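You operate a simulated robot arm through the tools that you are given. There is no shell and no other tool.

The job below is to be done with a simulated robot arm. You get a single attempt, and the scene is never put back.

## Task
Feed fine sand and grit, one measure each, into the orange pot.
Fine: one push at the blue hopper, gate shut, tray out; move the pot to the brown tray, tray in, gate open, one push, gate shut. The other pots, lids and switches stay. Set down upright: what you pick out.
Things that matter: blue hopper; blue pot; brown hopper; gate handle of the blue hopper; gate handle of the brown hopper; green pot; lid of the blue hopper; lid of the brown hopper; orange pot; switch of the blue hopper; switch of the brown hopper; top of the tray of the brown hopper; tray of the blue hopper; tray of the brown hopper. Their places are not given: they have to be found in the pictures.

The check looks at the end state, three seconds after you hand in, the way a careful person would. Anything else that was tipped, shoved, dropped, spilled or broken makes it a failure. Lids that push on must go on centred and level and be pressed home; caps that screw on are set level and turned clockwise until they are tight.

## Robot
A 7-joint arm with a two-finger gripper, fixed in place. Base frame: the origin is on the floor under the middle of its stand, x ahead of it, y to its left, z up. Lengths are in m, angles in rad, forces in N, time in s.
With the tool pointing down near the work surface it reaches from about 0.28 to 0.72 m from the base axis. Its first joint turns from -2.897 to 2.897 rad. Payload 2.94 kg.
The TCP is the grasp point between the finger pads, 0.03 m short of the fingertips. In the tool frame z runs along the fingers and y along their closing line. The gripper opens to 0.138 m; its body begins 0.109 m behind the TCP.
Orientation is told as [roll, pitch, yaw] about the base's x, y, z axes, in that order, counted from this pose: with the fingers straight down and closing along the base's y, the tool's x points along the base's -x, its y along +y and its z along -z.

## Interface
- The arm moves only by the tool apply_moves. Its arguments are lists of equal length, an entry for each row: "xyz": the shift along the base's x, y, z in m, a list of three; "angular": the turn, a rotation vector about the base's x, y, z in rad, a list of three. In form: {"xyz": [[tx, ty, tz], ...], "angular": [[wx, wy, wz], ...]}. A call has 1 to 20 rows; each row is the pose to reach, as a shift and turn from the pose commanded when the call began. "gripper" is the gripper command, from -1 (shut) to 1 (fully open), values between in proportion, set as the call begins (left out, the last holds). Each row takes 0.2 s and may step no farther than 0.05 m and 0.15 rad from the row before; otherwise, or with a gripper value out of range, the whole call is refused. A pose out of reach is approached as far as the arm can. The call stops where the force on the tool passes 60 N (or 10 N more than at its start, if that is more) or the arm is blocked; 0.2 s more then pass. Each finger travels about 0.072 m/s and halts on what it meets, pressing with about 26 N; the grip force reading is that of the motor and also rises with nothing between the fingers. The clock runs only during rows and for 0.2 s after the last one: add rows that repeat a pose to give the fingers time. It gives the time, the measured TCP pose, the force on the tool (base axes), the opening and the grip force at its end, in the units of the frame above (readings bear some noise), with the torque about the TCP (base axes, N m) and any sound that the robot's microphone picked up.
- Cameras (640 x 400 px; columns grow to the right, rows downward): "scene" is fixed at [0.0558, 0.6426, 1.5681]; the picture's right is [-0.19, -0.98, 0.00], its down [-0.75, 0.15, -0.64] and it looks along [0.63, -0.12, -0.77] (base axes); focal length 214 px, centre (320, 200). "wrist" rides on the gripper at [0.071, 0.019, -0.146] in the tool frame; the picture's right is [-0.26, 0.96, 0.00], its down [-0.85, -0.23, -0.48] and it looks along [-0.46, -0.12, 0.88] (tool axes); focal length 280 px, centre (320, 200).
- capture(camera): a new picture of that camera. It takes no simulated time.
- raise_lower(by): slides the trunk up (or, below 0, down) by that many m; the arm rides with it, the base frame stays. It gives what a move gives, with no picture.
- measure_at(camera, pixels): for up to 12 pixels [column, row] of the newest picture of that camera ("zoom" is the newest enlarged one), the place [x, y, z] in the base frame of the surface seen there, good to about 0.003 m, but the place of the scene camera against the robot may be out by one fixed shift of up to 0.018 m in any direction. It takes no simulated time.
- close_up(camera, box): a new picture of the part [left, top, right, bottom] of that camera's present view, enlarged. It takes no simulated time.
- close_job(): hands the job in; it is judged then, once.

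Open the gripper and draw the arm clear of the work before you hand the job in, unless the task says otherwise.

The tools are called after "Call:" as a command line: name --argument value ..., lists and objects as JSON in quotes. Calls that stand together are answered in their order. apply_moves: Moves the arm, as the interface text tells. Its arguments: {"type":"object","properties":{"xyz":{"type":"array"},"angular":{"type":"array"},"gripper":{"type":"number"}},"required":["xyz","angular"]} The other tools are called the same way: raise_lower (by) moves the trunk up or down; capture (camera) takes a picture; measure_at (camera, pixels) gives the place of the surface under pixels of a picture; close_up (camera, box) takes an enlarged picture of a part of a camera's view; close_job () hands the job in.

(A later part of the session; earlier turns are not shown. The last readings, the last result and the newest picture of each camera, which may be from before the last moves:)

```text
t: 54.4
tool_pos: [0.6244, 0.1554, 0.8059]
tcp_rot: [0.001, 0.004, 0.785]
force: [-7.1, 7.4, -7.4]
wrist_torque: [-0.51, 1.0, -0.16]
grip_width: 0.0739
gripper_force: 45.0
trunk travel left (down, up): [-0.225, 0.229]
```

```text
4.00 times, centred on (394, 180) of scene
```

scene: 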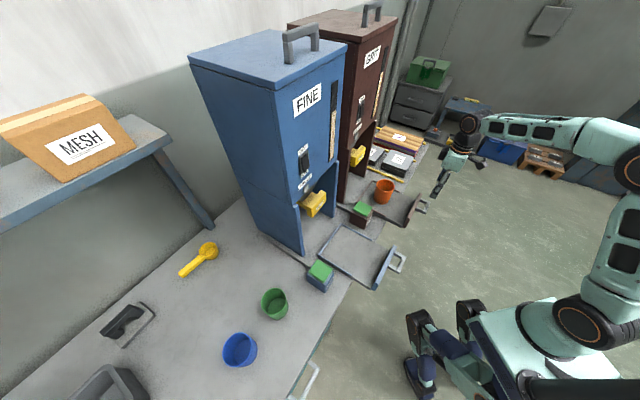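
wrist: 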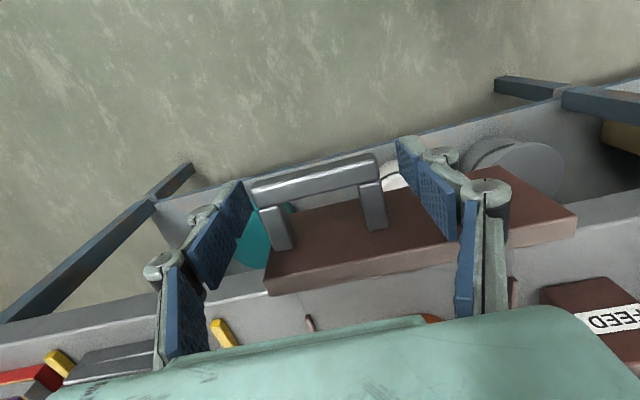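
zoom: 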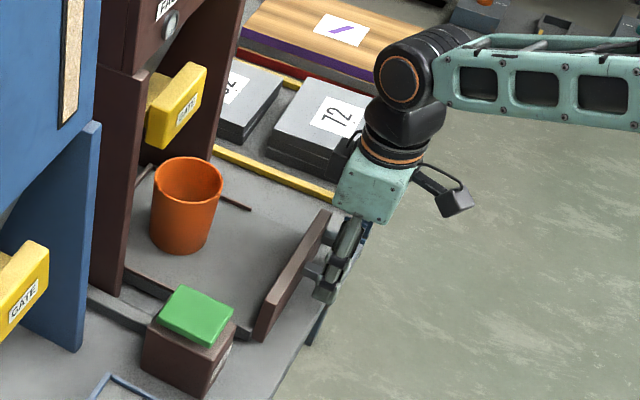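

The tray slides in with the pot steady. I continue the remaining ~9.5 cm, slowing before the stop.

Call:
apply_moves --xyz '[[0.002, 0.002, 0], [0.006, 0.006, 0], [0.012, 0.012, 0], [0.019, 0.019, 0], [0.026, 0.026, 0], [0.033, 0.033, 0], [0.04, 0.04, 0], [0.047, 0.047, 0], [0.053, 0.053, 0], [0.058, 0.058, 0], [0.062, 0.062, 0], [0.065, 0.065, 0], [0.067, 0.067, 0]]' --angular '[[0, 0, 0], [0, 0, 0], [0, 0, 0], [0, 0, 0], [0, 0, 0], [0, 0, 0], [0, 0, 0], [0, 0, 0], [0, 0, 0], [0, 0, 0], [0, 0, 0], [0, 0, 0], [0, 0, 0]]'

Call:
close_up --camera "scene" --box '[330, 130, 458, 230]'

Call:
capture --camera "wrist"

```text
t: 57.2
tool_pos: [0.6931, 0.2223, 0.8047]
tcp_rot: [-0.001, 0.008, 0.784]
force: [-8.2, 7.2, -10.6]
wrist_torque: [0.01, 1.08, -0.05]
grip_width: 0.0739
gripper_force: 44.7
trunk travel left (down, up): [-0.225, 0.229]
```

```text
4.00 times, centred on (394, 180) of scene
```

zoom: 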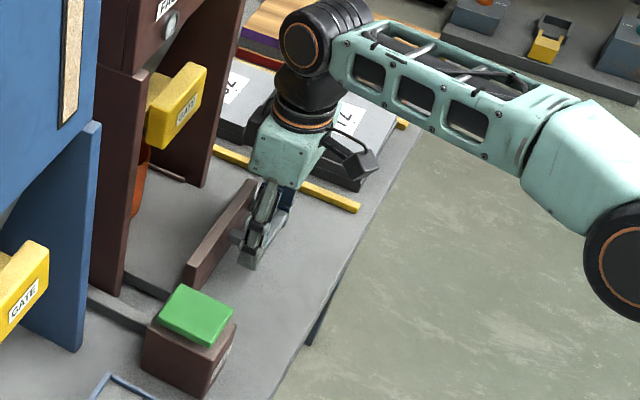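

```text
taken
```

wrist: 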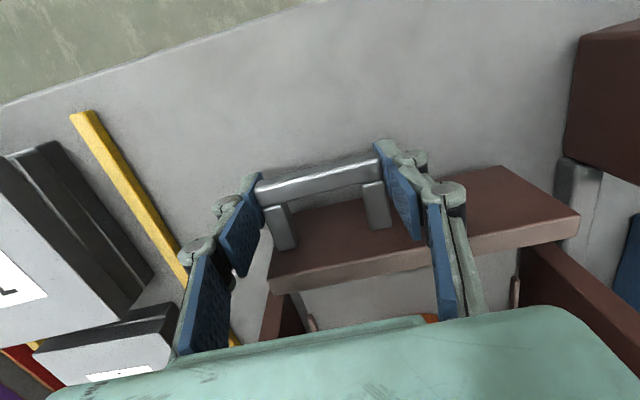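

The tray is nearly home (TCP p=0.647). I nudge a few more millimetres to feel the inner stop.

Call:
apply_moves --xyz '[[0.001, 0.001, 0], [0.002, 0.002, 0], [0.003, 0.003, 0], [0.0035, 0.0035, 0]]' --angular '[[0, 0, 0], [0, 0, 0], [0, 0, 0], [0, 0, 0]]'

```text
t: 58.2
tool_pos: [0.6957, 0.2253, 0.8042]
tcp_rot: [-0.002, 0.006, 0.786]
force: [-15.3, 2.3, -10.4]
wrist_torque: [0.08, -1.05, 0.17]
grip_width: 0.0735
gripper_force: 44.7
trunk travel left (down, up): [-0.225, 0.229]
```

Force along p rose to 9 N: the tray is home. Before opening I check how near the grey stack and yellow strip on the right are to the finger.

Call:
capture --camera "wrist"

Call:
measure_at --camera "wrist" --pixels '[[85, 115], [130, 190], [180, 275], [150, 275], [120, 300], [175, 305], [195, 250], [222, 205], [250, 185], [235, 345]]'

```text
taken
```

wrist: 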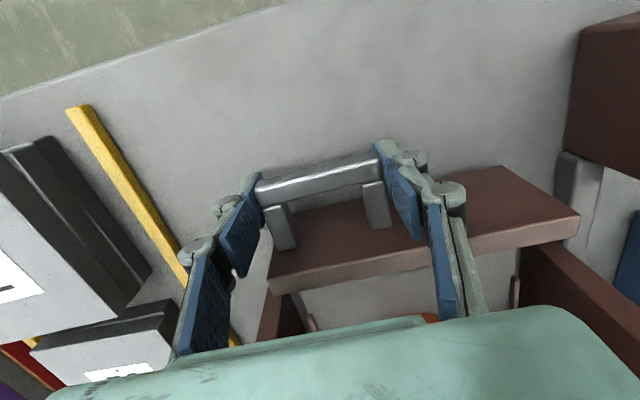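

```text
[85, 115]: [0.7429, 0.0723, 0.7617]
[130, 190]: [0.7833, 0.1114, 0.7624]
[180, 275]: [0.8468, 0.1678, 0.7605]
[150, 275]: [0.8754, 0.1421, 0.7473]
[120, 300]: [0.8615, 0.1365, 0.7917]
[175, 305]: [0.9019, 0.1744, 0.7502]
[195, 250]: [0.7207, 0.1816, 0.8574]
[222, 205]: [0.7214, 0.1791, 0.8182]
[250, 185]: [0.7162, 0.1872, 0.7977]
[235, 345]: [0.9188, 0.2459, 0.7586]
```

Those are at q≥0.47, well clear of the finger (q≈0.385). I ease back 1 mm, open to 0.10 and rise.

Call:
apply_moves --xyz '[[-0.002, -0.002, 0], [-0.002, -0.002, 0], [-0.002, -0.002, 0]]' --angular '[[0, 0, 0], [0, 0, 0], [0, 0, 0]]' --gripper 0.42

Call:
apply_moves --xyz '[[0, 0, 0.02], [0, 0, 0.05], [-0.01, -0.01, 0.09], [-0.03, -0.03, 0.13], [-0.045, -0.045, 0.16], [-0.045, -0.045, 0.16]]' --angular '[[0, 0, 0], [0, 0, 0], [0, 0, 0], [0, 0, 0], [0, 0, 0], [0, 0, 0]]'

Call:
capture --camera "wrist"

Call:
capture --camera "scene"

```text
t: 59.0
tool_pos: [0.6934, 0.2224, 0.8049]
tcp_rot: [-0.001, 0.002, 0.786]
force: [-0.2, -0.8, 0.7]
wrist_torque: [0.02, -0.02, 0.03]
grip_width: 0.0979
gripper_force: 0.0
trunk travel left (down, up): [-0.225, 0.229]
```

```text
t: 60.4
tool_pos: [0.6472, 0.1763, 0.9645]
tcp_rot: [0.0, 0.003, 0.787]
force: [-0.2, 0.3, 0.2]
wrist_torque: [0.02, 0.02, -0.01]
grip_width: 0.098
gripper_force: 0.0
trunk travel left (down, up): [-0.225, 0.229]
```

```text
taken
```

wrist: 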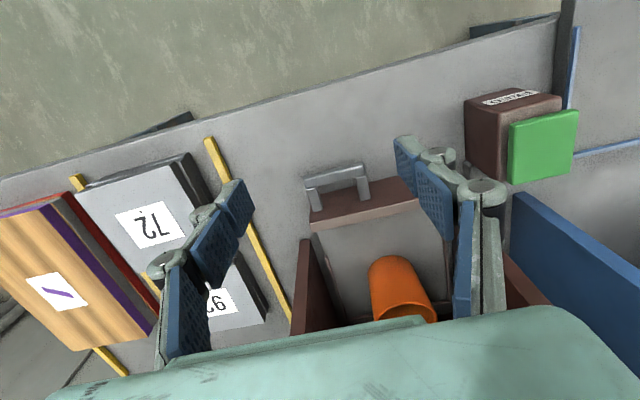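

```text
taken
```

scene: 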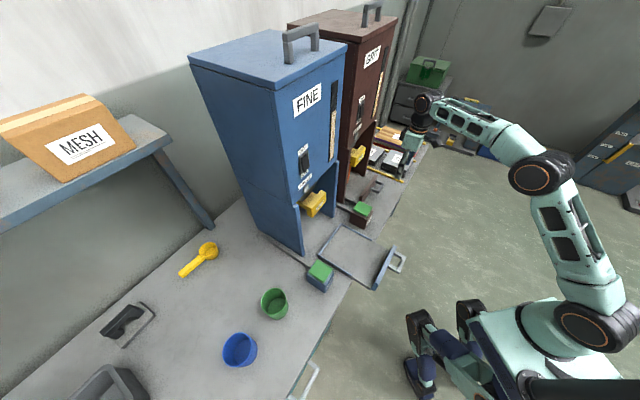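

The pot is in under the brown hopper. Next the brown gate: I move in front of it (p≈0.62, q≈0.289, z≈1.0), tilt the tool by 0.75 and open to 0.11.

Call:
apply_moves --xyz '[[-0.002, 0.02, 0.012], [-0.004, 0.04, 0.024], [-0.0047, 0.0579, 0.035], [-0.0047, 0.0579, 0.035], [-0.0047, 0.0579, 0.035], [-0.0047, 0.0579, 0.035], [-0.0047, 0.0579, 0.035], [-0.0047, 0.0579, 0.035], [-0.0047, 0.0579, 0.035], [-0.0047, 0.0579, 0.035]]' --angular '[[0, 0, 0], [0, 0, 0], [0, 0, 0], [0.088, -0.088, 0], [0.177, -0.177, 0], [0.265, -0.265, 0], [0.354, -0.354, 0], [0.442, -0.442, 0], [0.532, -0.532, 0], [0.532, -0.532, 0]]' --gripper 0.6

Call:
capture --camera "wrist"

Call:
close_up --camera "scene" --box '[320, 110, 448, 220]'

```text
t: 62.6
tool_pos: [0.6441, 0.2344, 1.0001]
tcp_rot: [0.0, -0.75, 0.786]
force: [-0.1, 0.1, 0.5]
wrist_torque: [0.0, 0.02, 0.02]
grip_width: 0.1101
gripper_force: 0.1
trunk travel left (down, up): [-0.225, 0.229]
```

```text
taken
```

wrist: 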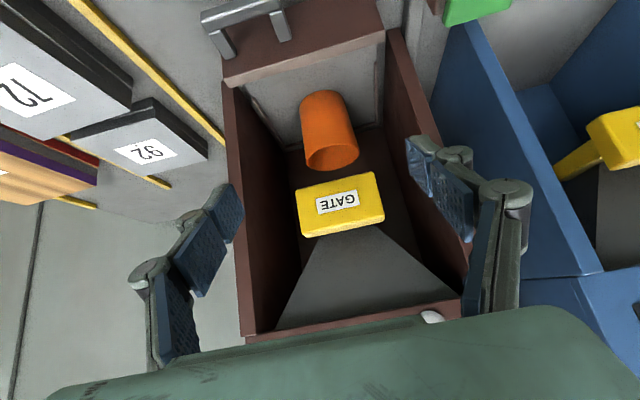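

```text
3.64 times, centred on (384, 165) of scene
```

zoom: 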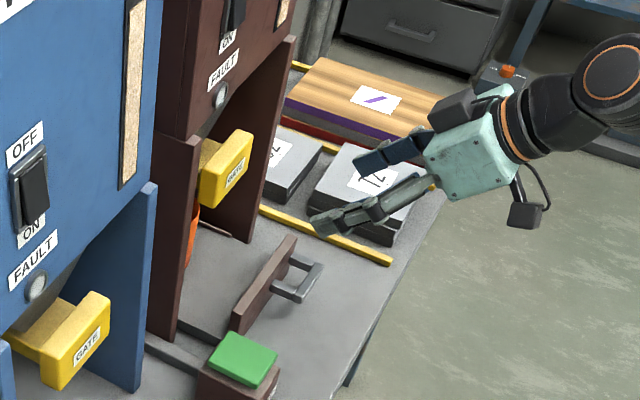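

I can see the brown gate handle squarely at wrist (340,205). I measure its corners for the grip.

Call:
measure_at --camera "wrist" --pixels '[[298, 195], [373, 175], [383, 220], [305, 236], [338, 202], [345, 228], [300, 215], [380, 200], [345, 118], [332, 165], [355, 150], [308, 155]]'

Call:
close_up --camera "wrist" --box '[260, 80, 420, 250]'

```text
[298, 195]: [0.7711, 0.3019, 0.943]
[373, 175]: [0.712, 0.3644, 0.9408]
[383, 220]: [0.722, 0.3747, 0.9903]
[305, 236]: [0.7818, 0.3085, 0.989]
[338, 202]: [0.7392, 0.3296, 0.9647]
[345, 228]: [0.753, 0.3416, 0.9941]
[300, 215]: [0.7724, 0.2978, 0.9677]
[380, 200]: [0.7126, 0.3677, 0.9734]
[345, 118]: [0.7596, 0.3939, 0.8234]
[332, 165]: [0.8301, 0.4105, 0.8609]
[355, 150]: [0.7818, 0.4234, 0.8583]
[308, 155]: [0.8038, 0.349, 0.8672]
```

```text
2.35 times, centred on (340, 165) of wrist
```

zoom: 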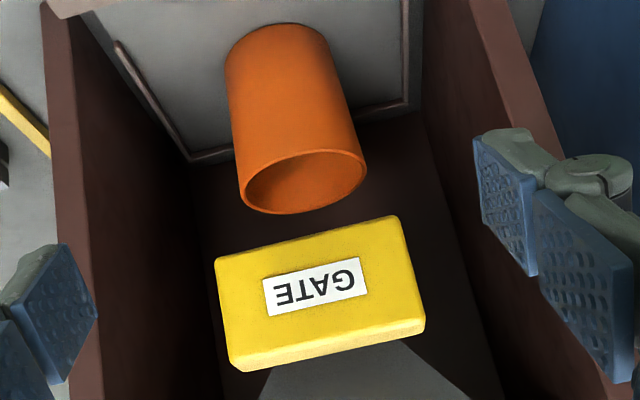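

Block: q 0.2458–0.333 (centre 0.2895), z 0.941–0.992, front p≈0.757. I approach to about 4 cm short of the grip point.

Call:
apply_moves --xyz '[[0.022, 0.022, -0.01], [0.045, 0.045, -0.02], [0.0665, 0.0665, -0.03], [0.0665, 0.0665, -0.03]]' --angular '[[0, 0, 0], [0, 0, 0], [0, 0, 0], [0, 0, 0]]'

Call:
capture --camera "wrist"

Call:
close_up --camera "scene" --box '[320, 110, 448, 220]'

```text
t: 63.6
tool_pos: [0.7096, 0.303, 0.9716]
tcp_rot: [0.0, -0.749, 0.787]
force: [-0.3, 0.0, -0.1]
wrist_torque: [0.02, -0.04, -0.03]
grip_width: 0.1103
gripper_force: 0.0
trunk travel left (down, up): [-0.225, 0.229]
```

```text
taken
```

wrist: 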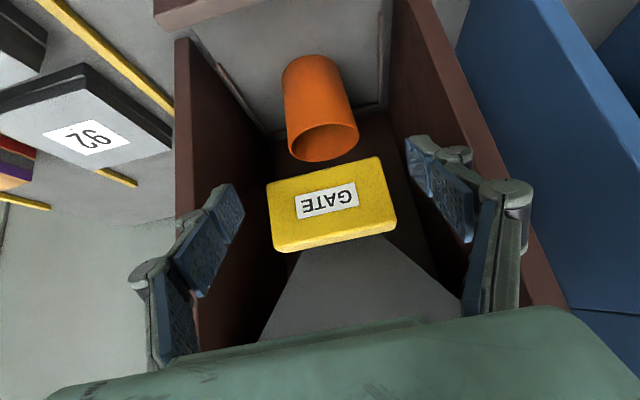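

```text
3.64 times, centred on (384, 165) of scene
```

zoom: 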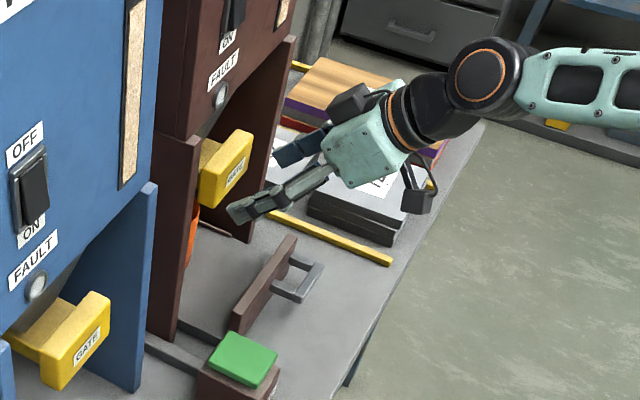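

The block is centred between the pads with gap on both sides. I move in 5 cm to straddle it, slowly.

Call:
apply_moves --xyz '[[0.01, 0.009, -0.001], [0.019, 0.017, -0.002], [0.028, 0.026, -0.003], [0.0375, 0.0346, -0.004], [0.0375, 0.0346, -0.004]]' --angular '[[0, 0, 0], [0, 0, 0], [0, 0, 0], [0, 0, 0], [0, 0, 0]]'

Call:
capture --camera "wrist"

Call:
close_up --camera "scene" --box '[320, 110, 448, 220]'

```text
t: 64.8
tool_pos: [0.7491, 0.3376, 0.9675]
tcp_rot: [-0.001, -0.749, 0.786]
force: [-0.1, -0.4, 0.9]
wrist_torque: [-0.02, 0.0, -0.04]
grip_width: 0.1103
gripper_force: 0.0
trunk travel left (down, up): [-0.225, 0.229]
```

```text
taken
```

wrist: 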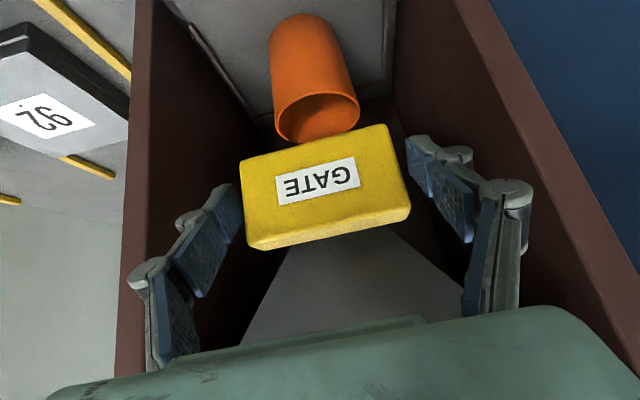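

```text
3.64 times, centred on (384, 165) of scene
```

zoom: 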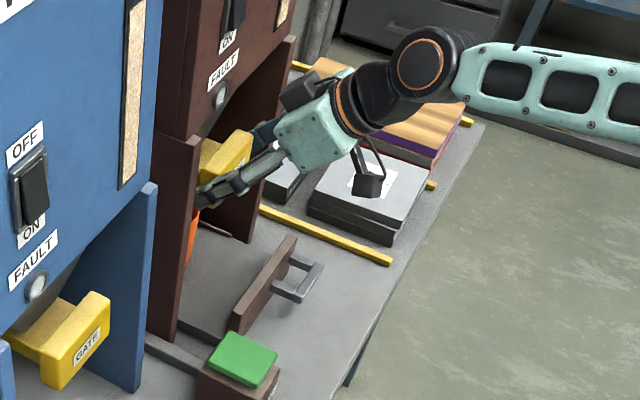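

The block lies between the pads, TCP at p=0.768, q=0.291. I close the gripper on the gate handle.

Call:
apply_moves --xyz '[[0, 0, 0], [0, 0, 0], [0, 0, 0], [0, 0, 0]]' --angular '[[0, 0, 0], [0, 0, 0], [0, 0, 0], [0, 0, 0]]' --gripper -1

Call:
capture --camera "wrist"

```text
t: 65.8
tool_pos: [0.7478, 0.3385, 0.9661]
tcp_rot: [0.0, -0.749, 0.786]
force: [-2.7, -0.4, 0.8]
wrist_torque: [0.22, 0.43, 0.14]
grip_width: 0.0913
gripper_force: 44.3
trunk travel left (down, up): [-0.225, 0.229]
```

```text
taken
```

wrist: 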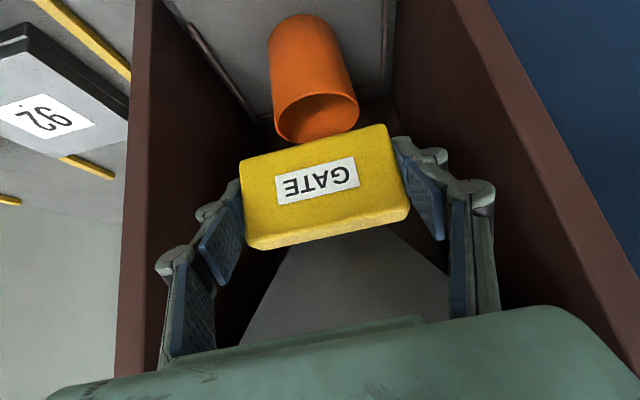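

Held at width 0.091. I pull straight back along −p in small steps, about 3 cm first.

Call:
apply_moves --xyz '[[-0.002, -0.002, 0], [-0.005, -0.005, 0], [-0.009, -0.009, 0], [-0.013, -0.013, 0], [-0.017, -0.017, 0], [-0.021, -0.021, 0]]' --angular '[[0, 0, 0], [0, 0, 0], [0, 0, 0], [0, 0, 0], [0, 0, 0], [0, 0, 0]]'

Call:
capture --camera "wrist"

Call:
close_up --camera "scene" --box '[320, 110, 448, 220]'

```text
t: 67.2
tool_pos: [0.7274, 0.3163, 0.9666]
tcp_rot: [-0.001, -0.75, 0.785]
force: [-5.5, 6.9, -0.2]
wrist_torque: [0.97, -0.68, -0.34]
grip_width: 0.0913
gripper_force: 45.6
trunk travel left (down, up): [-0.225, 0.229]
```

```text
taken
```

wrist: 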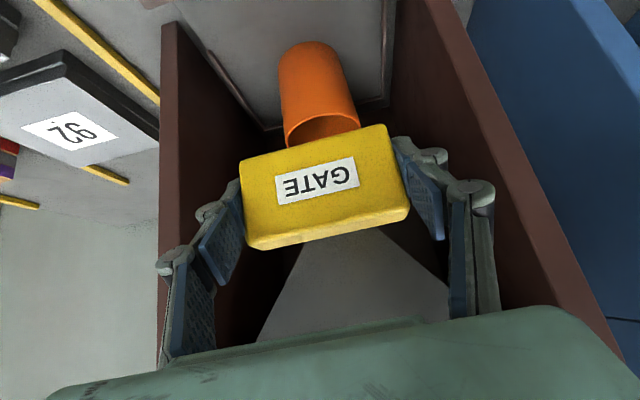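

```text
3.64 times, centred on (384, 165) of scene
```

zoom: 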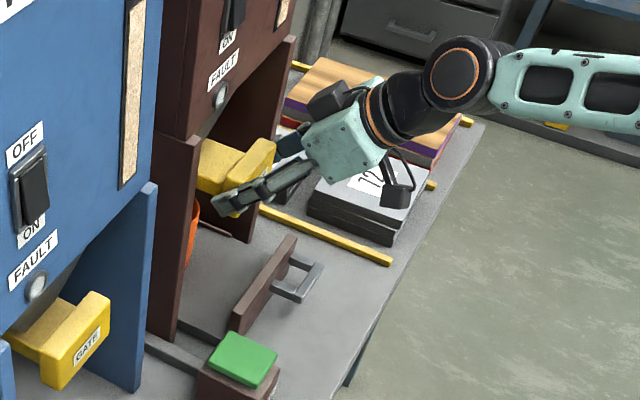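

The gate is sliding out. I continue another ~1.7 cm to match the blue gate's open distance and feel for the stop.

Call:
apply_moves --xyz '[[-0.003, -0.003, 0], [-0.006, -0.006, 0], [-0.009, -0.009, 0], [-0.011, -0.011, 0], [-0.0125, -0.0125, 0]]' --angular '[[0, 0, 0], [0, 0, 0], [0, 0, 0], [0, 0, 0], [0, 0, 0]]'

Call:
close_up --camera "scene" --box '[320, 110, 448, 220]'

```text
t: 68.4
tool_pos: [0.7162, 0.3053, 0.9652]
tcp_rot: [-0.002, -0.752, 0.784]
force: [6.8, 15.5, 1.6]
wrist_torque: [0.43, 0.54, 0.32]
grip_width: 0.0913
gripper_force: 45.2
trunk travel left (down, up): [-0.225, 0.229]
```

```text
3.64 times, centred on (384, 165) of scene
```

zoom: 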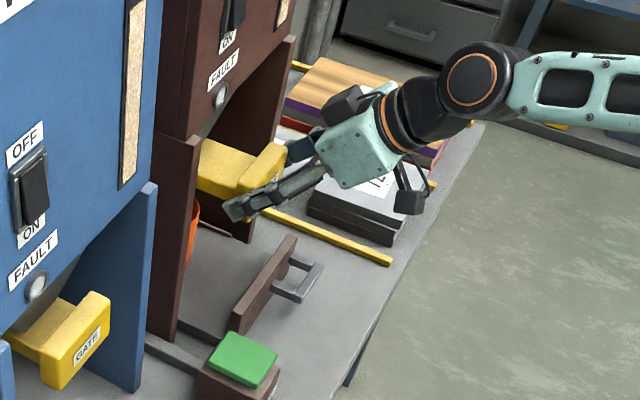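

Stop felt (16 N along p) after 4.6 cm: the gate is fully open. I ease off, open the fingers to 0.11 and back away along −p.

Call:
apply_moves --xyz '[[0.0015, 0.0015, 0], [0.0015, 0.0015, 0], [0.0015, 0.0015, 0], [0.0015, 0.0015, 0]]' --angular '[[0, 0, 0], [0, 0, 0], [0, 0, 0], [0, 0, 0]]' --gripper 0.65

Call:
apply_moves --xyz '[[-0.01, -0.01, 0], [-0.03, -0.03, 0.005], [-0.055, -0.055, 0.01], [-0.075, -0.075, 0.02], [-0.075, -0.075, 0.02]]' --angular '[[0, 0, 0], [0, 0, 0], [0, 0, 0], [0, 0, 0], [0, 0, 0]]'

Call:
capture --camera "wrist"

Call:
close_up --camera "scene" --box '[320, 110, 448, 220]'

```text
t: 69.4
tool_pos: [0.7167, 0.3045, 0.9661]
tcp_rot: [-0.001, -0.749, 0.786]
force: [0.9, 0.2, 0.7]
wrist_torque: [-0.01, 0.0, 0.01]
grip_width: 0.114
gripper_force: 0.0
trunk travel left (down, up): [-0.225, 0.229]
```

```text
t: 70.6
tool_pos: [0.6423, 0.2286, 0.9854]
tcp_rot: [0.002, -0.749, 0.787]
force: [-0.9, 0.4, 0.4]
wrist_torque: [0.0, 0.05, 0.05]
grip_width: 0.1141
gripper_force: 0.1
trunk travel left (down, up): [-0.225, 0.229]
```

```text
taken
```

wrist: 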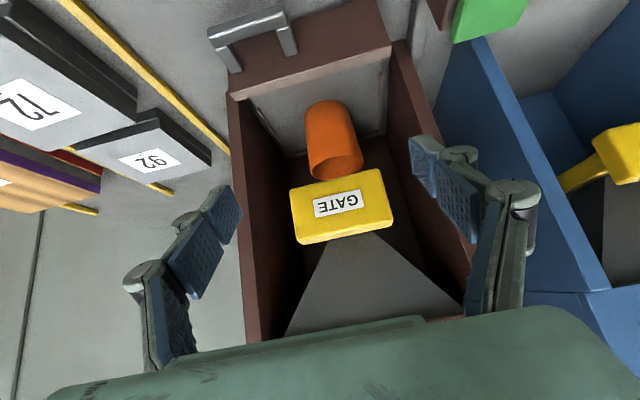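

```text
3.64 times, centred on (384, 165) of scene
```

zoom: 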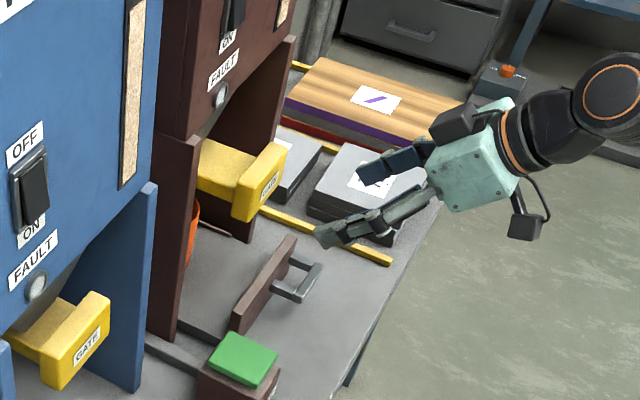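

The brown gate stands open and nothing else moved. I bring the tool upright, close the gripper and move over the brown FEED button (p≈0.64, q≈0.129).

Call:
apply_moves --xyz '[[0, 0, 0], [0, 0, 0], [0, 0, 0], [0, 0, 0], [0, 0, 0], [0, 0, 0], [-0.025, 0.033, 0], [-0.05, 0.066, 0], [-0.075, 0.1, 0], [-0.0986, 0.1326, 0], [-0.0986, 0.1326, -0.03], [-0.0986, 0.1326, -0.03]]' --angular '[[-0.088, 0.088, 0], [-0.177, 0.177, 0], [-0.266, 0.266, 0], [-0.355, 0.355, 0], [-0.444, 0.444, 0], [-0.531, 0.531, 0], [-0.531, 0.531, 0], [-0.531, 0.531, 0], [-0.531, 0.531, 0], [-0.531, 0.531, 0], [-0.531, 0.531, 0], [-0.531, 0.531, 0]]' --gripper -1

Call:
capture --camera "wrist"

Call:
capture --camera "scene"

```text
t: 73.2
tool_pos: [0.5439, 0.3601, 0.9569]
tcp_rot: [0.0, 0.003, 0.785]
force: [-1.0, 0.0, 1.0]
wrist_torque: [-0.01, -0.02, -0.03]
grip_width: 0.0
gripper_force: 25.9
trunk travel left (down, up): [-0.225, 0.229]
```

```text
taken
```

wrist: 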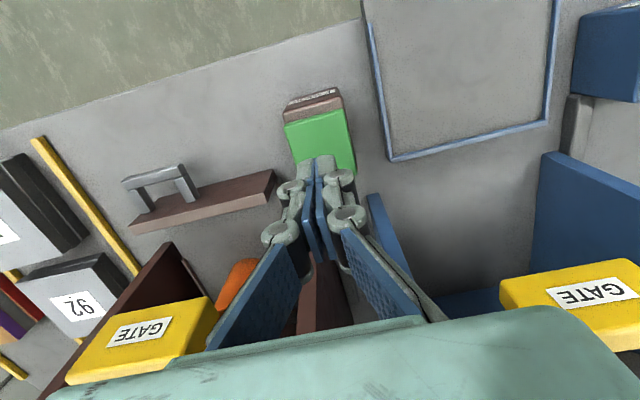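

```text
taken
```

scene: 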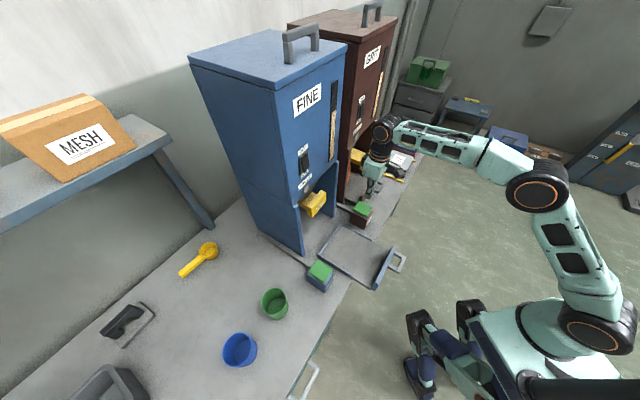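

The fingertips are above the brown button as they were with the blue one. I lower to just above the cap (TCP z≈0.892).

Call:
apply_moves --xyz '[[0, 0, -0.03], [0, 0, -0.055], [0, 0, -0.063], [0, 0, -0.063]]' --angular '[[0, 0, 0], [0, 0, 0], [0, 0, 0], [0, 0, 0]]'

Call:
close_up --camera "scene" --box '[320, 110, 448, 240]'

```text
t: 74.2
tool_pos: [0.5443, 0.3604, 0.8934]
tcp_rot: [0.001, 0.001, 0.785]
force: [0.3, 0.0, -0.7]
wrist_torque: [0.0, -0.03, -0.01]
grip_width: 0.0
gripper_force: 26.1
trunk travel left (down, up): [-0.225, 0.229]
```

```text
3.08 times, centred on (384, 175) of scene
```

zoom: 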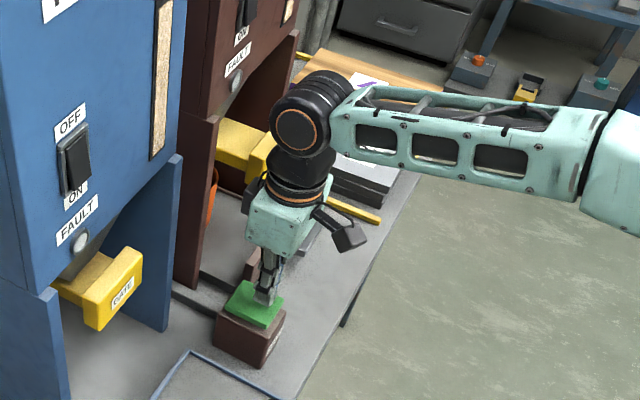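

The tips are at the cap and free of contact. I press down in one slow stroke, about 2.3 cm as with the blue button, listening for the click.

Call:
apply_moves --xyz '[[0, 0, -0.005], [0, 0, -0.01], [0, 0, -0.014], [0, 0, -0.017], [0, 0, -0.02], [0, 0, -0.022], [0, 0, -0.024]]' --angular '[[0, 0, 0], [0, 0, 0], [0, 0, 0], [0, 0, 0], [0, 0, 0], [0, 0, 0], [0, 0, 0]]'

```text
t: 75.8
tool_pos: [0.543, 0.3621, 0.8702]
tcp_rot: [0.0, -0.001, 0.786]
force: [2.5, 0.2, 4.6]
wrist_torque: [0.05, -0.1, 0.0]
grip_width: 0.0059
gripper_force: 28.5
trunk travel left (down, up): [-0.225, 0.229]
heard: click
```

Click heard. I lift straight up off the button.

Call:
apply_moves --xyz '[[0, 0, 0.01], [0, 0, 0.03], [0, 0, 0.06], [0, 0, 0.09], [0, 0, 0.11]]' --angular '[[0, 0, 0], [0, 0, 0], [0, 0, 0], [0, 0, 0], [0, 0, 0]]'

Call:
capture --camera "wrist"

Call:
close_up --camera "scene" --box '[320, 100, 420, 220]'

```text
t: 77.0
tool_pos: [0.5428, 0.362, 0.9793]
tcp_rot: [0.001, 0.003, 0.786]
force: [-1.3, 0.1, -0.9]
wrist_torque: [-0.02, 0.04, 0.01]
grip_width: 0.0001
gripper_force: 28.8
trunk travel left (down, up): [-0.225, 0.229]
```

```text
taken
```

wrist: 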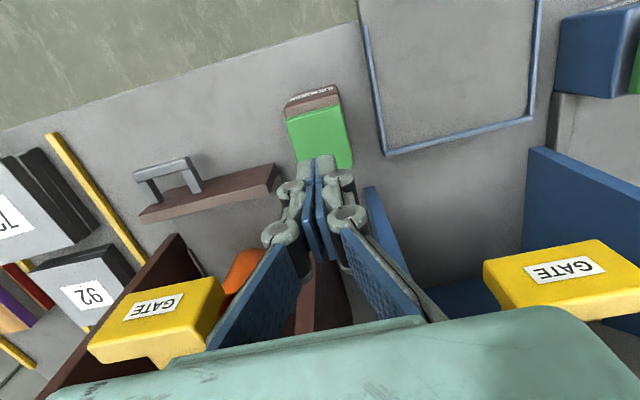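

```text
3.33 times, centred on (370, 160) of scene
```

zoom: 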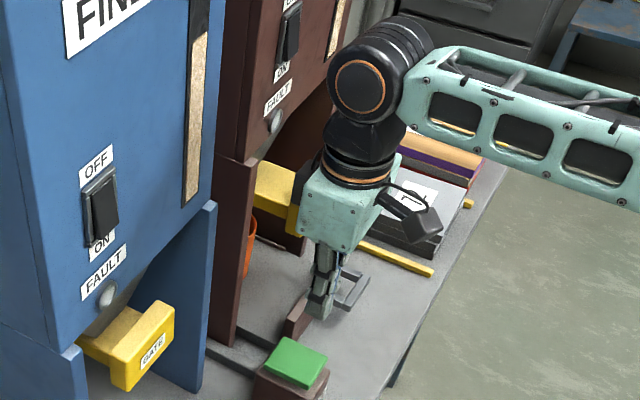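

The button is released. I go in front of the brown gate, keep the gripper shut, and tilt the tool by 0.75 again.

Call:
apply_moves --xyz '[[-0.015, -0.03, 0.005], [0.01, -0.065, 0.01], [0.045, -0.1, 0.015], [0.07, -0.126, 0.02], [0.0857, -0.1421, 0.02], [0.0857, -0.1421, 0.02], [0.0857, -0.1421, 0.02], [0.0857, -0.1421, 0.02], [0.0857, -0.1421, 0.02], [0.0857, -0.1421, 0.02], [0.0857, -0.1421, 0.02], [0.0857, -0.1421, 0.02]]' --angular '[[0, 0, 0], [0, 0, 0], [0, 0, 0], [0, 0, 0], [0, 0, 0], [0.088, -0.088, 0], [0.177, -0.177, 0], [0.265, -0.265, 0], [0.354, -0.354, 0], [0.442, -0.442, 0], [0.531, -0.531, 0], [0.531, -0.531, 0]]'

Call:
capture --camera "wrist"

Call:
capture --camera "scene"

Call:
close_up --camera "scene" --box '[340, 120, 404, 230]'

```text
t: 79.6
tool_pos: [0.6288, 0.2201, 0.9996]
tcp_rot: [0.0, -0.748, 0.787]
force: [0.2, 0.6, -0.6]
wrist_torque: [-0.01, -0.02, 0.02]
grip_width: 0.0002
gripper_force: 28.5
trunk travel left (down, up): [-0.225, 0.229]
```

```text
taken
```

wrist: 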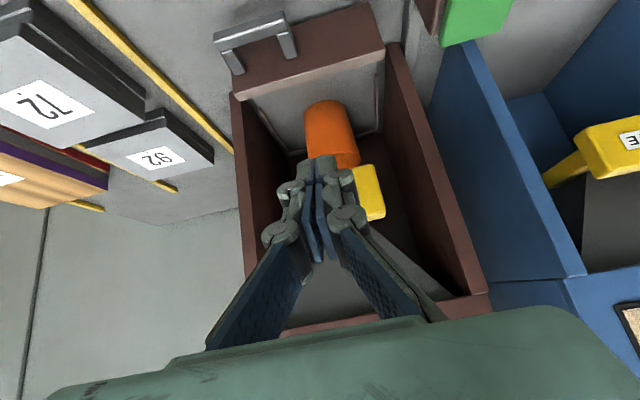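

```text
taken
```

scene: 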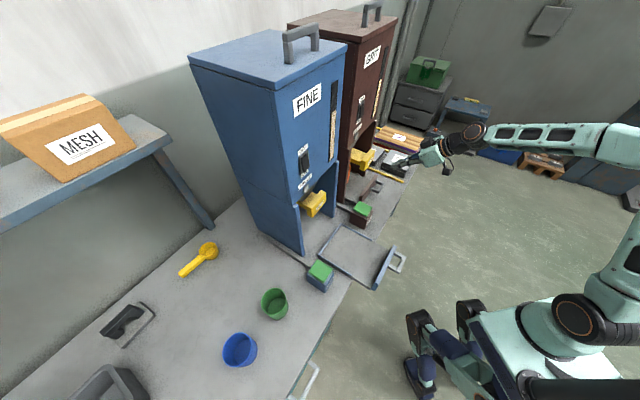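

```text
3.64 times, centred on (372, 175) of scene
```

zoom: 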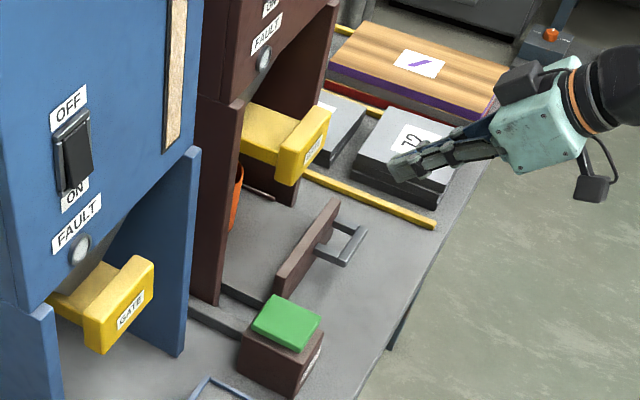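

Both lamps dark, gate still open. I approach the brown gate's front face to about 2 cm short.

Call:
apply_moves --xyz '[[0.015, 0.015, -0.006], [0.03, 0.03, -0.012], [0.042, 0.042, -0.015], [0.042, 0.042, -0.015]]' --angular '[[0, 0, 0], [0, 0, 0], [0, 0, 0], [0, 0, 0]]'

Call:
capture --camera "wrist"

Call:
close_up --camera "scene" --box '[340, 120, 404, 230]'

```text
t: 80.6
tool_pos: [0.6706, 0.2615, 0.9842]
tcp_rot: [0.002, -0.748, 0.784]
force: [-0.7, -0.2, -0.1]
wrist_torque: [-0.02, 0.02, 0.01]
grip_width: 0.0
gripper_force: 28.5
trunk travel left (down, up): [-0.225, 0.229]
```

```text
taken
```

wrist: 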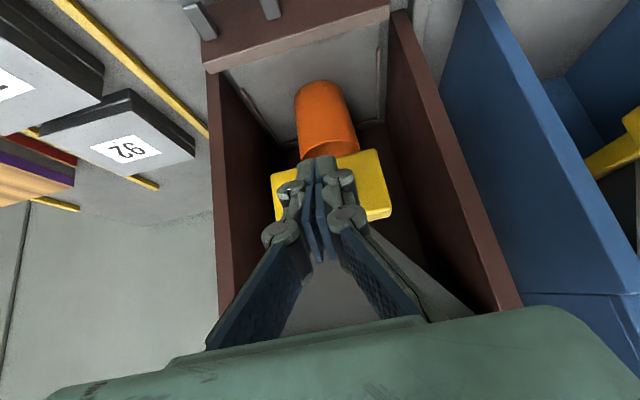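

```text
3.64 times, centred on (372, 175) of scene
```

zoom: 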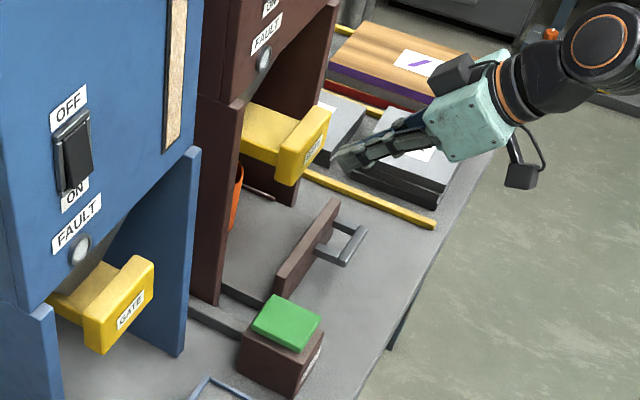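

Aligned as with the blue gate. I push forward along p in small steps.

Call:
apply_moves --xyz '[[0.0106, 0.0106, 0], [0.0155, 0.0155, 0], [0.0198, 0.0198, 0], [0.024, 0.024, 0], [0.0283, 0.0283, 0], [0.0325, 0.0325, 0], [0.0368, 0.0368, 0], [0.041, 0.041, 0], [0.0453, 0.0453, 0], [0.049, 0.049, 0], [0.052, 0.052, 0]]' --angular '[[0, 0, 0], [0, 0, 0], [0, 0, 0], [0, 0, 0], [0, 0, 0], [0, 0, 0], [0, 0, 0], [0, 0, 0], [0, 0, 0], [0, 0, 0], [0, 0, 0]]'

Call:
close_up --camera "scene" --box '[340, 120, 404, 230]'

```text
t: 83.0
tool_pos: [0.7236, 0.3134, 0.9845]
tcp_rot: [0.0, -0.75, 0.785]
force: [-1.4, -0.3, -0.5]
wrist_torque: [-0.04, -0.01, 0.02]
grip_width: 0.0057
gripper_force: 28.2
trunk travel left (down, up): [-0.225, 0.229]
```

```text
3.64 times, centred on (372, 175) of scene
```

zoom: 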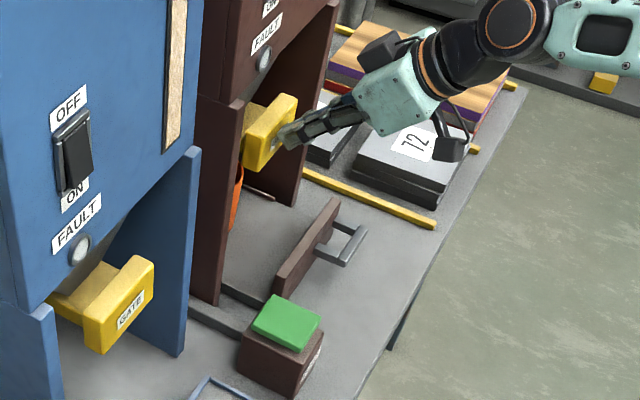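

The gate has slid nearly home (TCP p=0.733). I push a few more millimetres until the stop is felt.

Call:
apply_moves --xyz '[[0.0014, 0.0014, 0], [0.0028, 0.0028, 0], [0.0042, 0.0042, 0]]' --angular '[[0, 0, 0], [0, 0, 0], [0, 0, 0]]'

```text
t: 83.8
tool_pos: [0.7239, 0.3158, 0.9837]
tcp_rot: [0.002, -0.743, 0.785]
force: [-25.8, -19.6, -1.4]
wrist_torque: [-0.36, 0.24, 0.12]
grip_width: 0.006
gripper_force: 28.3
trunk travel left (down, up): [-0.225, 0.229]
```

Solid stop at 32 N: the brown gate is shut. I back away along −p and look at the pot and gate.

Call:
apply_moves --xyz '[[-0.01, -0.01, 0], [-0.035, -0.035, 0], [-0.065, -0.065, 0.005], [-0.09, -0.09, 0.01], [-0.09, -0.09, 0.01]]' --angular '[[0, 0, 0], [0, 0, 0], [0, 0, 0], [0, 0, 0], [0, 0, 0]]' --gripper 1

Call:
capture --camera "wrist"

Call:
close_up --camera "wrist" --box '[260, 60, 420, 250]'

Call:
capture --camera "scene"

Call:
close_up --camera "scene" --box '[340, 120, 404, 230]'

```text
t: 85.0
tool_pos: [0.6356, 0.2276, 0.9963]
tcp_rot: [0.0, -0.749, 0.785]
force: [-0.6, -0.2, -0.1]
wrist_torque: [0.02, -0.01, 0.0]
grip_width: 0.1378
gripper_force: 0.1
trunk travel left (down, up): [-0.225, 0.229]
```

```text
taken
```

wrist: 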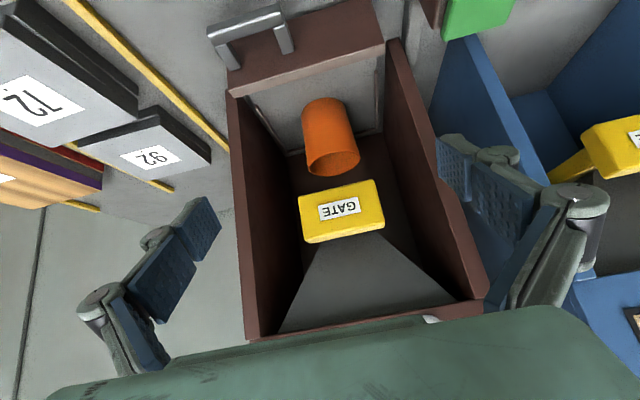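

```text
2.11 times, centred on (340, 155) of wrist
```

zoom: 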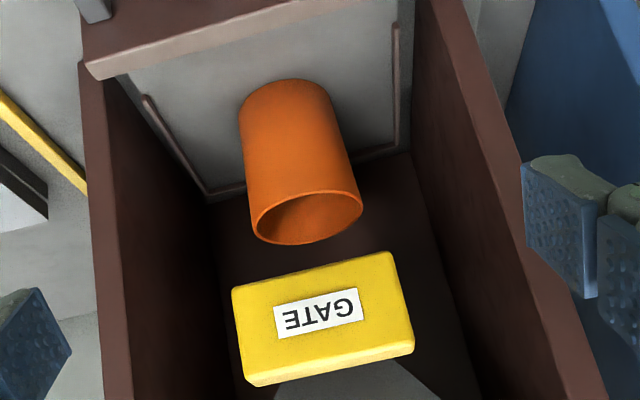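

```text
taken
```

scene: 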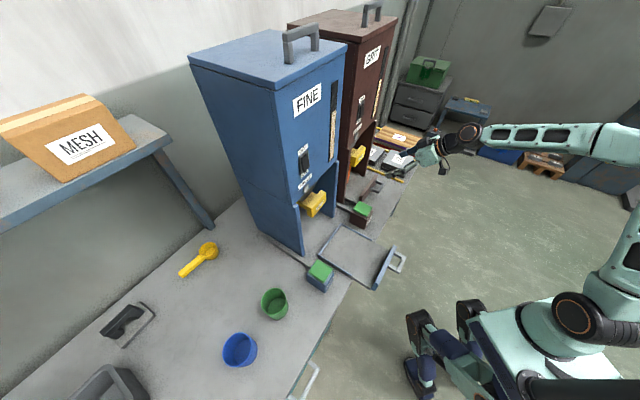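

```text
3.64 times, centred on (372, 175) of scene
```

zoom: 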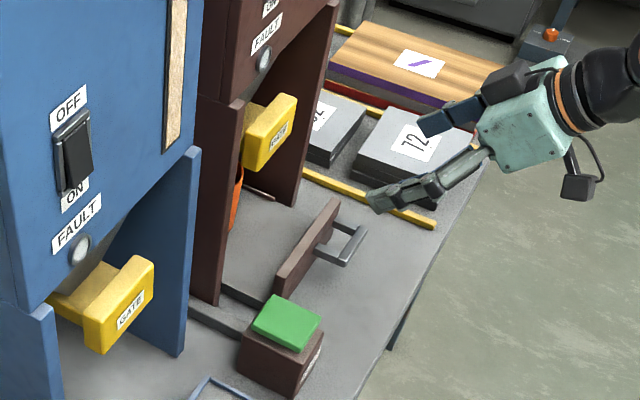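

The gate is shut and everything stands as intended. To confirm that grit reached the pot, I will look past the gate handle from above-left: first reduce the tilt to 0.3 and draw back slightly, with the gripper closed.

Call:
apply_moves --xyz '[[0, 0, 0], [0, 0, 0.01], [0, 0, 0.02], [0, 0, 0.03], [0, 0, 0.03]]' --angular '[[-0.08, 0.08, 0], [-0.16, 0.16, 0], [-0.24, 0.24, 0], [-0.3175, 0.3175, 0], [-0.3175, 0.3175, 0]]' --gripper -1

Call:
raise_lower --by 0.2

Call:
capture --camera "wrist"

Call:
capture --camera "scene"

```text
t: 86.2
tool_pos: [0.6358, 0.2281, 1.0255]
tcp_rot: [-0.001, -0.299, 0.784]
force: [0.1, -0.4, 0.6]
wrist_torque: [-0.02, -0.02, -0.01]
grip_width: 0.0001
gripper_force: 26.5
trunk travel left (down, up): [-0.225, 0.229]
```

```text
t: 88.3
tool_pos: [0.6355, 0.2284, 1.225]
tcp_rot: [0.001, -0.298, 0.784]
force: [0.1, 0.1, -0.1]
wrist_torque: [-0.03, -0.01, 0.01]
grip_width: 0.0
gripper_force: 25.9
trunk travel left (down, up): [-0.425, 0.029]
```

```text
taken
```

wrist: 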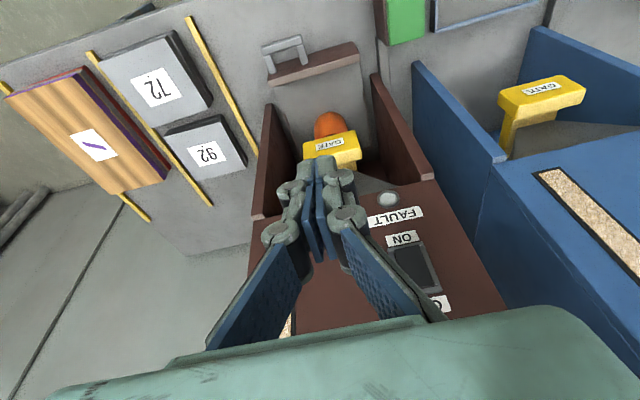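

```text
taken
```

scene: 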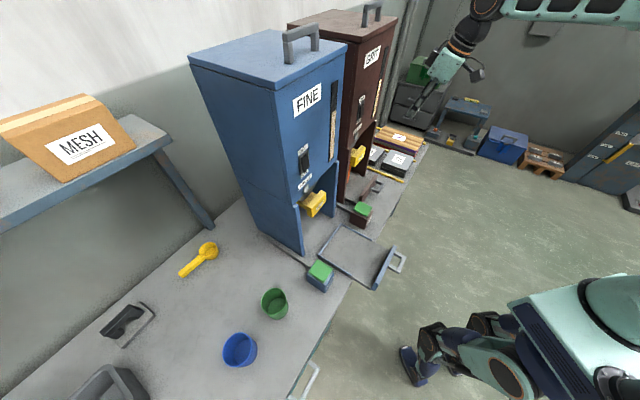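

All calm. I shift left along the table (q→0.112) and slightly forward to look past the left end of the handle into the pot.

Call:
apply_moves --xyz '[[-0.025, 0.025, 0.01], [-0.055, 0.055, 0.02], [-0.085, 0.085, 0.03], [-0.115, 0.115, 0.035], [-0.1, 0.145, 0.035], [-0.0891, 0.1598, 0.035], [-0.0891, 0.1598, 0.035]]' --angular '[[0, 0, 0], [0, 0, 0], [0, 0, 0], [0, 0, 0], [0, 0, 0], [0, 0, 0], [0, 0, 0]]'

Call:
capture --camera "wrist"

```text
t: 89.9
tool_pos: [0.5465, 0.3865, 1.2599]
tcp_rot: [0.0, -0.301, 0.785]
force: [-0.2, 0.3, -0.4]
wrist_torque: [-0.01, -0.01, -0.02]
grip_width: 0.0001
gripper_force: 26.1
trunk travel left (down, up): [-0.425, 0.029]
```

```text
taken
```

wrist: 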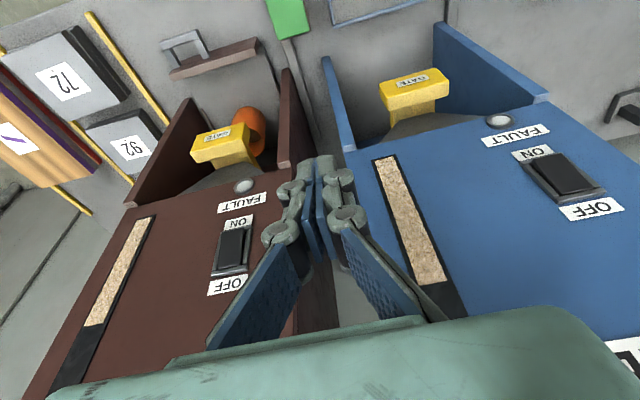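

The pot is visible at (248,128) beside the handle; I enlarge that spot.

Call:
close_up --camera "wrist" --box '[216, 95, 280, 165]'

Call:
close_up --camera "wrist" --box '[40, 140, 560, 390]'

```text
5.71 times, centred on (248, 130) of wrist
```

zoom: 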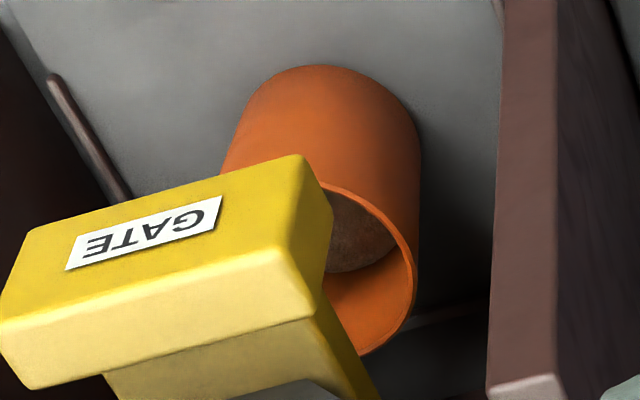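

```text
1.23 times, centred on (300, 265) of wrist
```

zoom: 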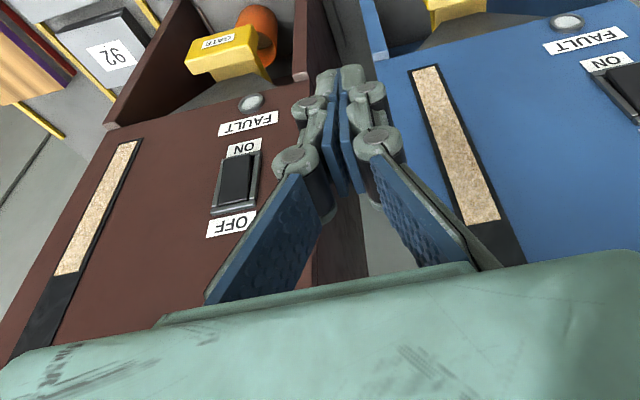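

Contents are visible in the pot at zoom (360,240). I re-take that zoom and measure the level to compare with 0.80 before.

Call:
close_up --camera "wrist" --box '[216, 95, 280, 165]'

Call:
measure_at --camera "zoom" --pixels '[[350, 225], [360, 245], [345, 260], [375, 255], [340, 210], [390, 245], [350, 310], [413, 270], [330, 75]]'

Call:
close_up --camera "wrist" --box '[242, 110, 262, 150]'

```text
5.71 times, centred on (248, 130) of wrist
```

zoom: 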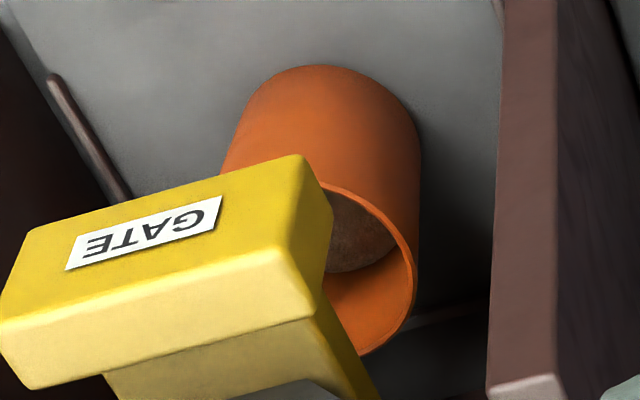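

```text
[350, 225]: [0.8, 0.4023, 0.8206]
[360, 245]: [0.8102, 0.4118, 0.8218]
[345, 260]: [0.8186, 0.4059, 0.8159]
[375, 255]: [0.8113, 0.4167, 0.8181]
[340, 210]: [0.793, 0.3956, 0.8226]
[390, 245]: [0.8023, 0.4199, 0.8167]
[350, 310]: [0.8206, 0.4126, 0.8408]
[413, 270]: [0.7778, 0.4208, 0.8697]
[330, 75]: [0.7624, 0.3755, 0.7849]
```

```text
10.00 times, centred on (252, 130) of wrist
```

zoom: 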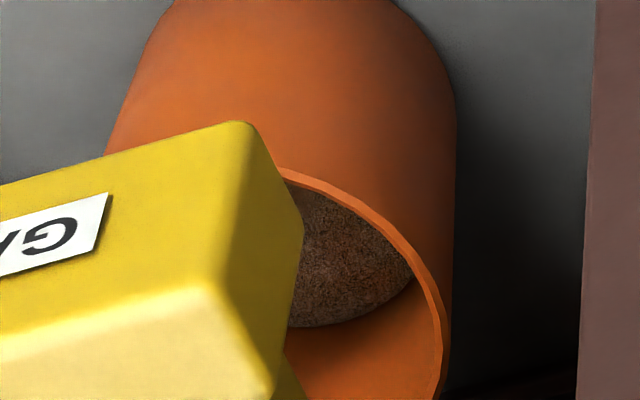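

The level rose from 0.80 to about 0.82 with a grit texture, so both measures are in. I now draw the arm back, bring it upright and open the gripper.

Call:
apply_moves --xyz '[[-0.025, -0.025, 0], [-0.05, -0.045, 0], [-0.085, -0.05, 0], [-0.12, -0.05, 0], [-0.157, -0.05, 0], [-0.157, -0.05, 0]]' --angular '[[0, 0, 0], [-0.05, 0.05, 0], [-0.11, 0.11, 0], [-0.17, 0.17, 0], [-0.2125, 0.2125, 0], [-0.2125, 0.2125, 0]]' --gripper 1

Call:
capture --camera "scene"

Call:
capture --camera "wrist"

Call:
close_up --camera "scene" --box '[270, 130, 430, 300]'

```text
t: 91.3
tool_pos: [0.3908, 0.3411, 1.2603]
tcp_rot: [-0.001, 0.003, 0.785]
force: [-0.2, -0.1, -0.7]
wrist_torque: [0.01, -0.01, 0.0]
grip_width: 0.1379
gripper_force: 0.1
trunk travel left (down, up): [-0.425, 0.029]
```

```text
taken
```

scene: 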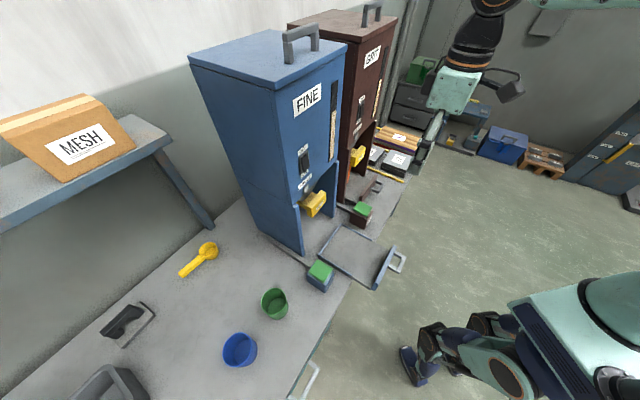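

```text
taken
```

wrist: 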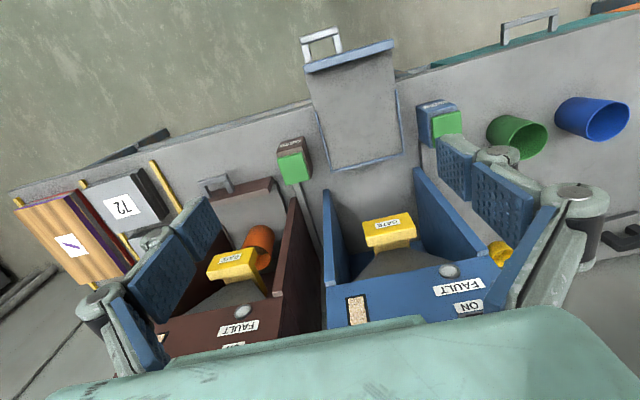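

```text
2.35 times, centred on (350, 215) of scene
```

zoom: 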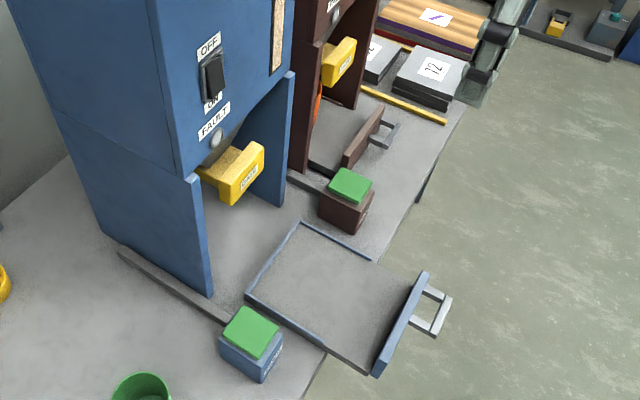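

Everything stands: pots, lids and switches untouched, blue tray out, brown tray in. A last check measures both gate fronts in the wrist view at (388,226) and (232,256).

Call:
measure_at --camera "wrist" --pixels '[[388, 226], [370, 230], [232, 257], [220, 262], [258, 235], [230, 187]]'

```text
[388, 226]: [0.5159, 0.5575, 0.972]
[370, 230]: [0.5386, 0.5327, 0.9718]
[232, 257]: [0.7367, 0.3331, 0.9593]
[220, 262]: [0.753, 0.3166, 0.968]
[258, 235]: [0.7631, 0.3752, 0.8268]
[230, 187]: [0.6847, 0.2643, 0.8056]
```

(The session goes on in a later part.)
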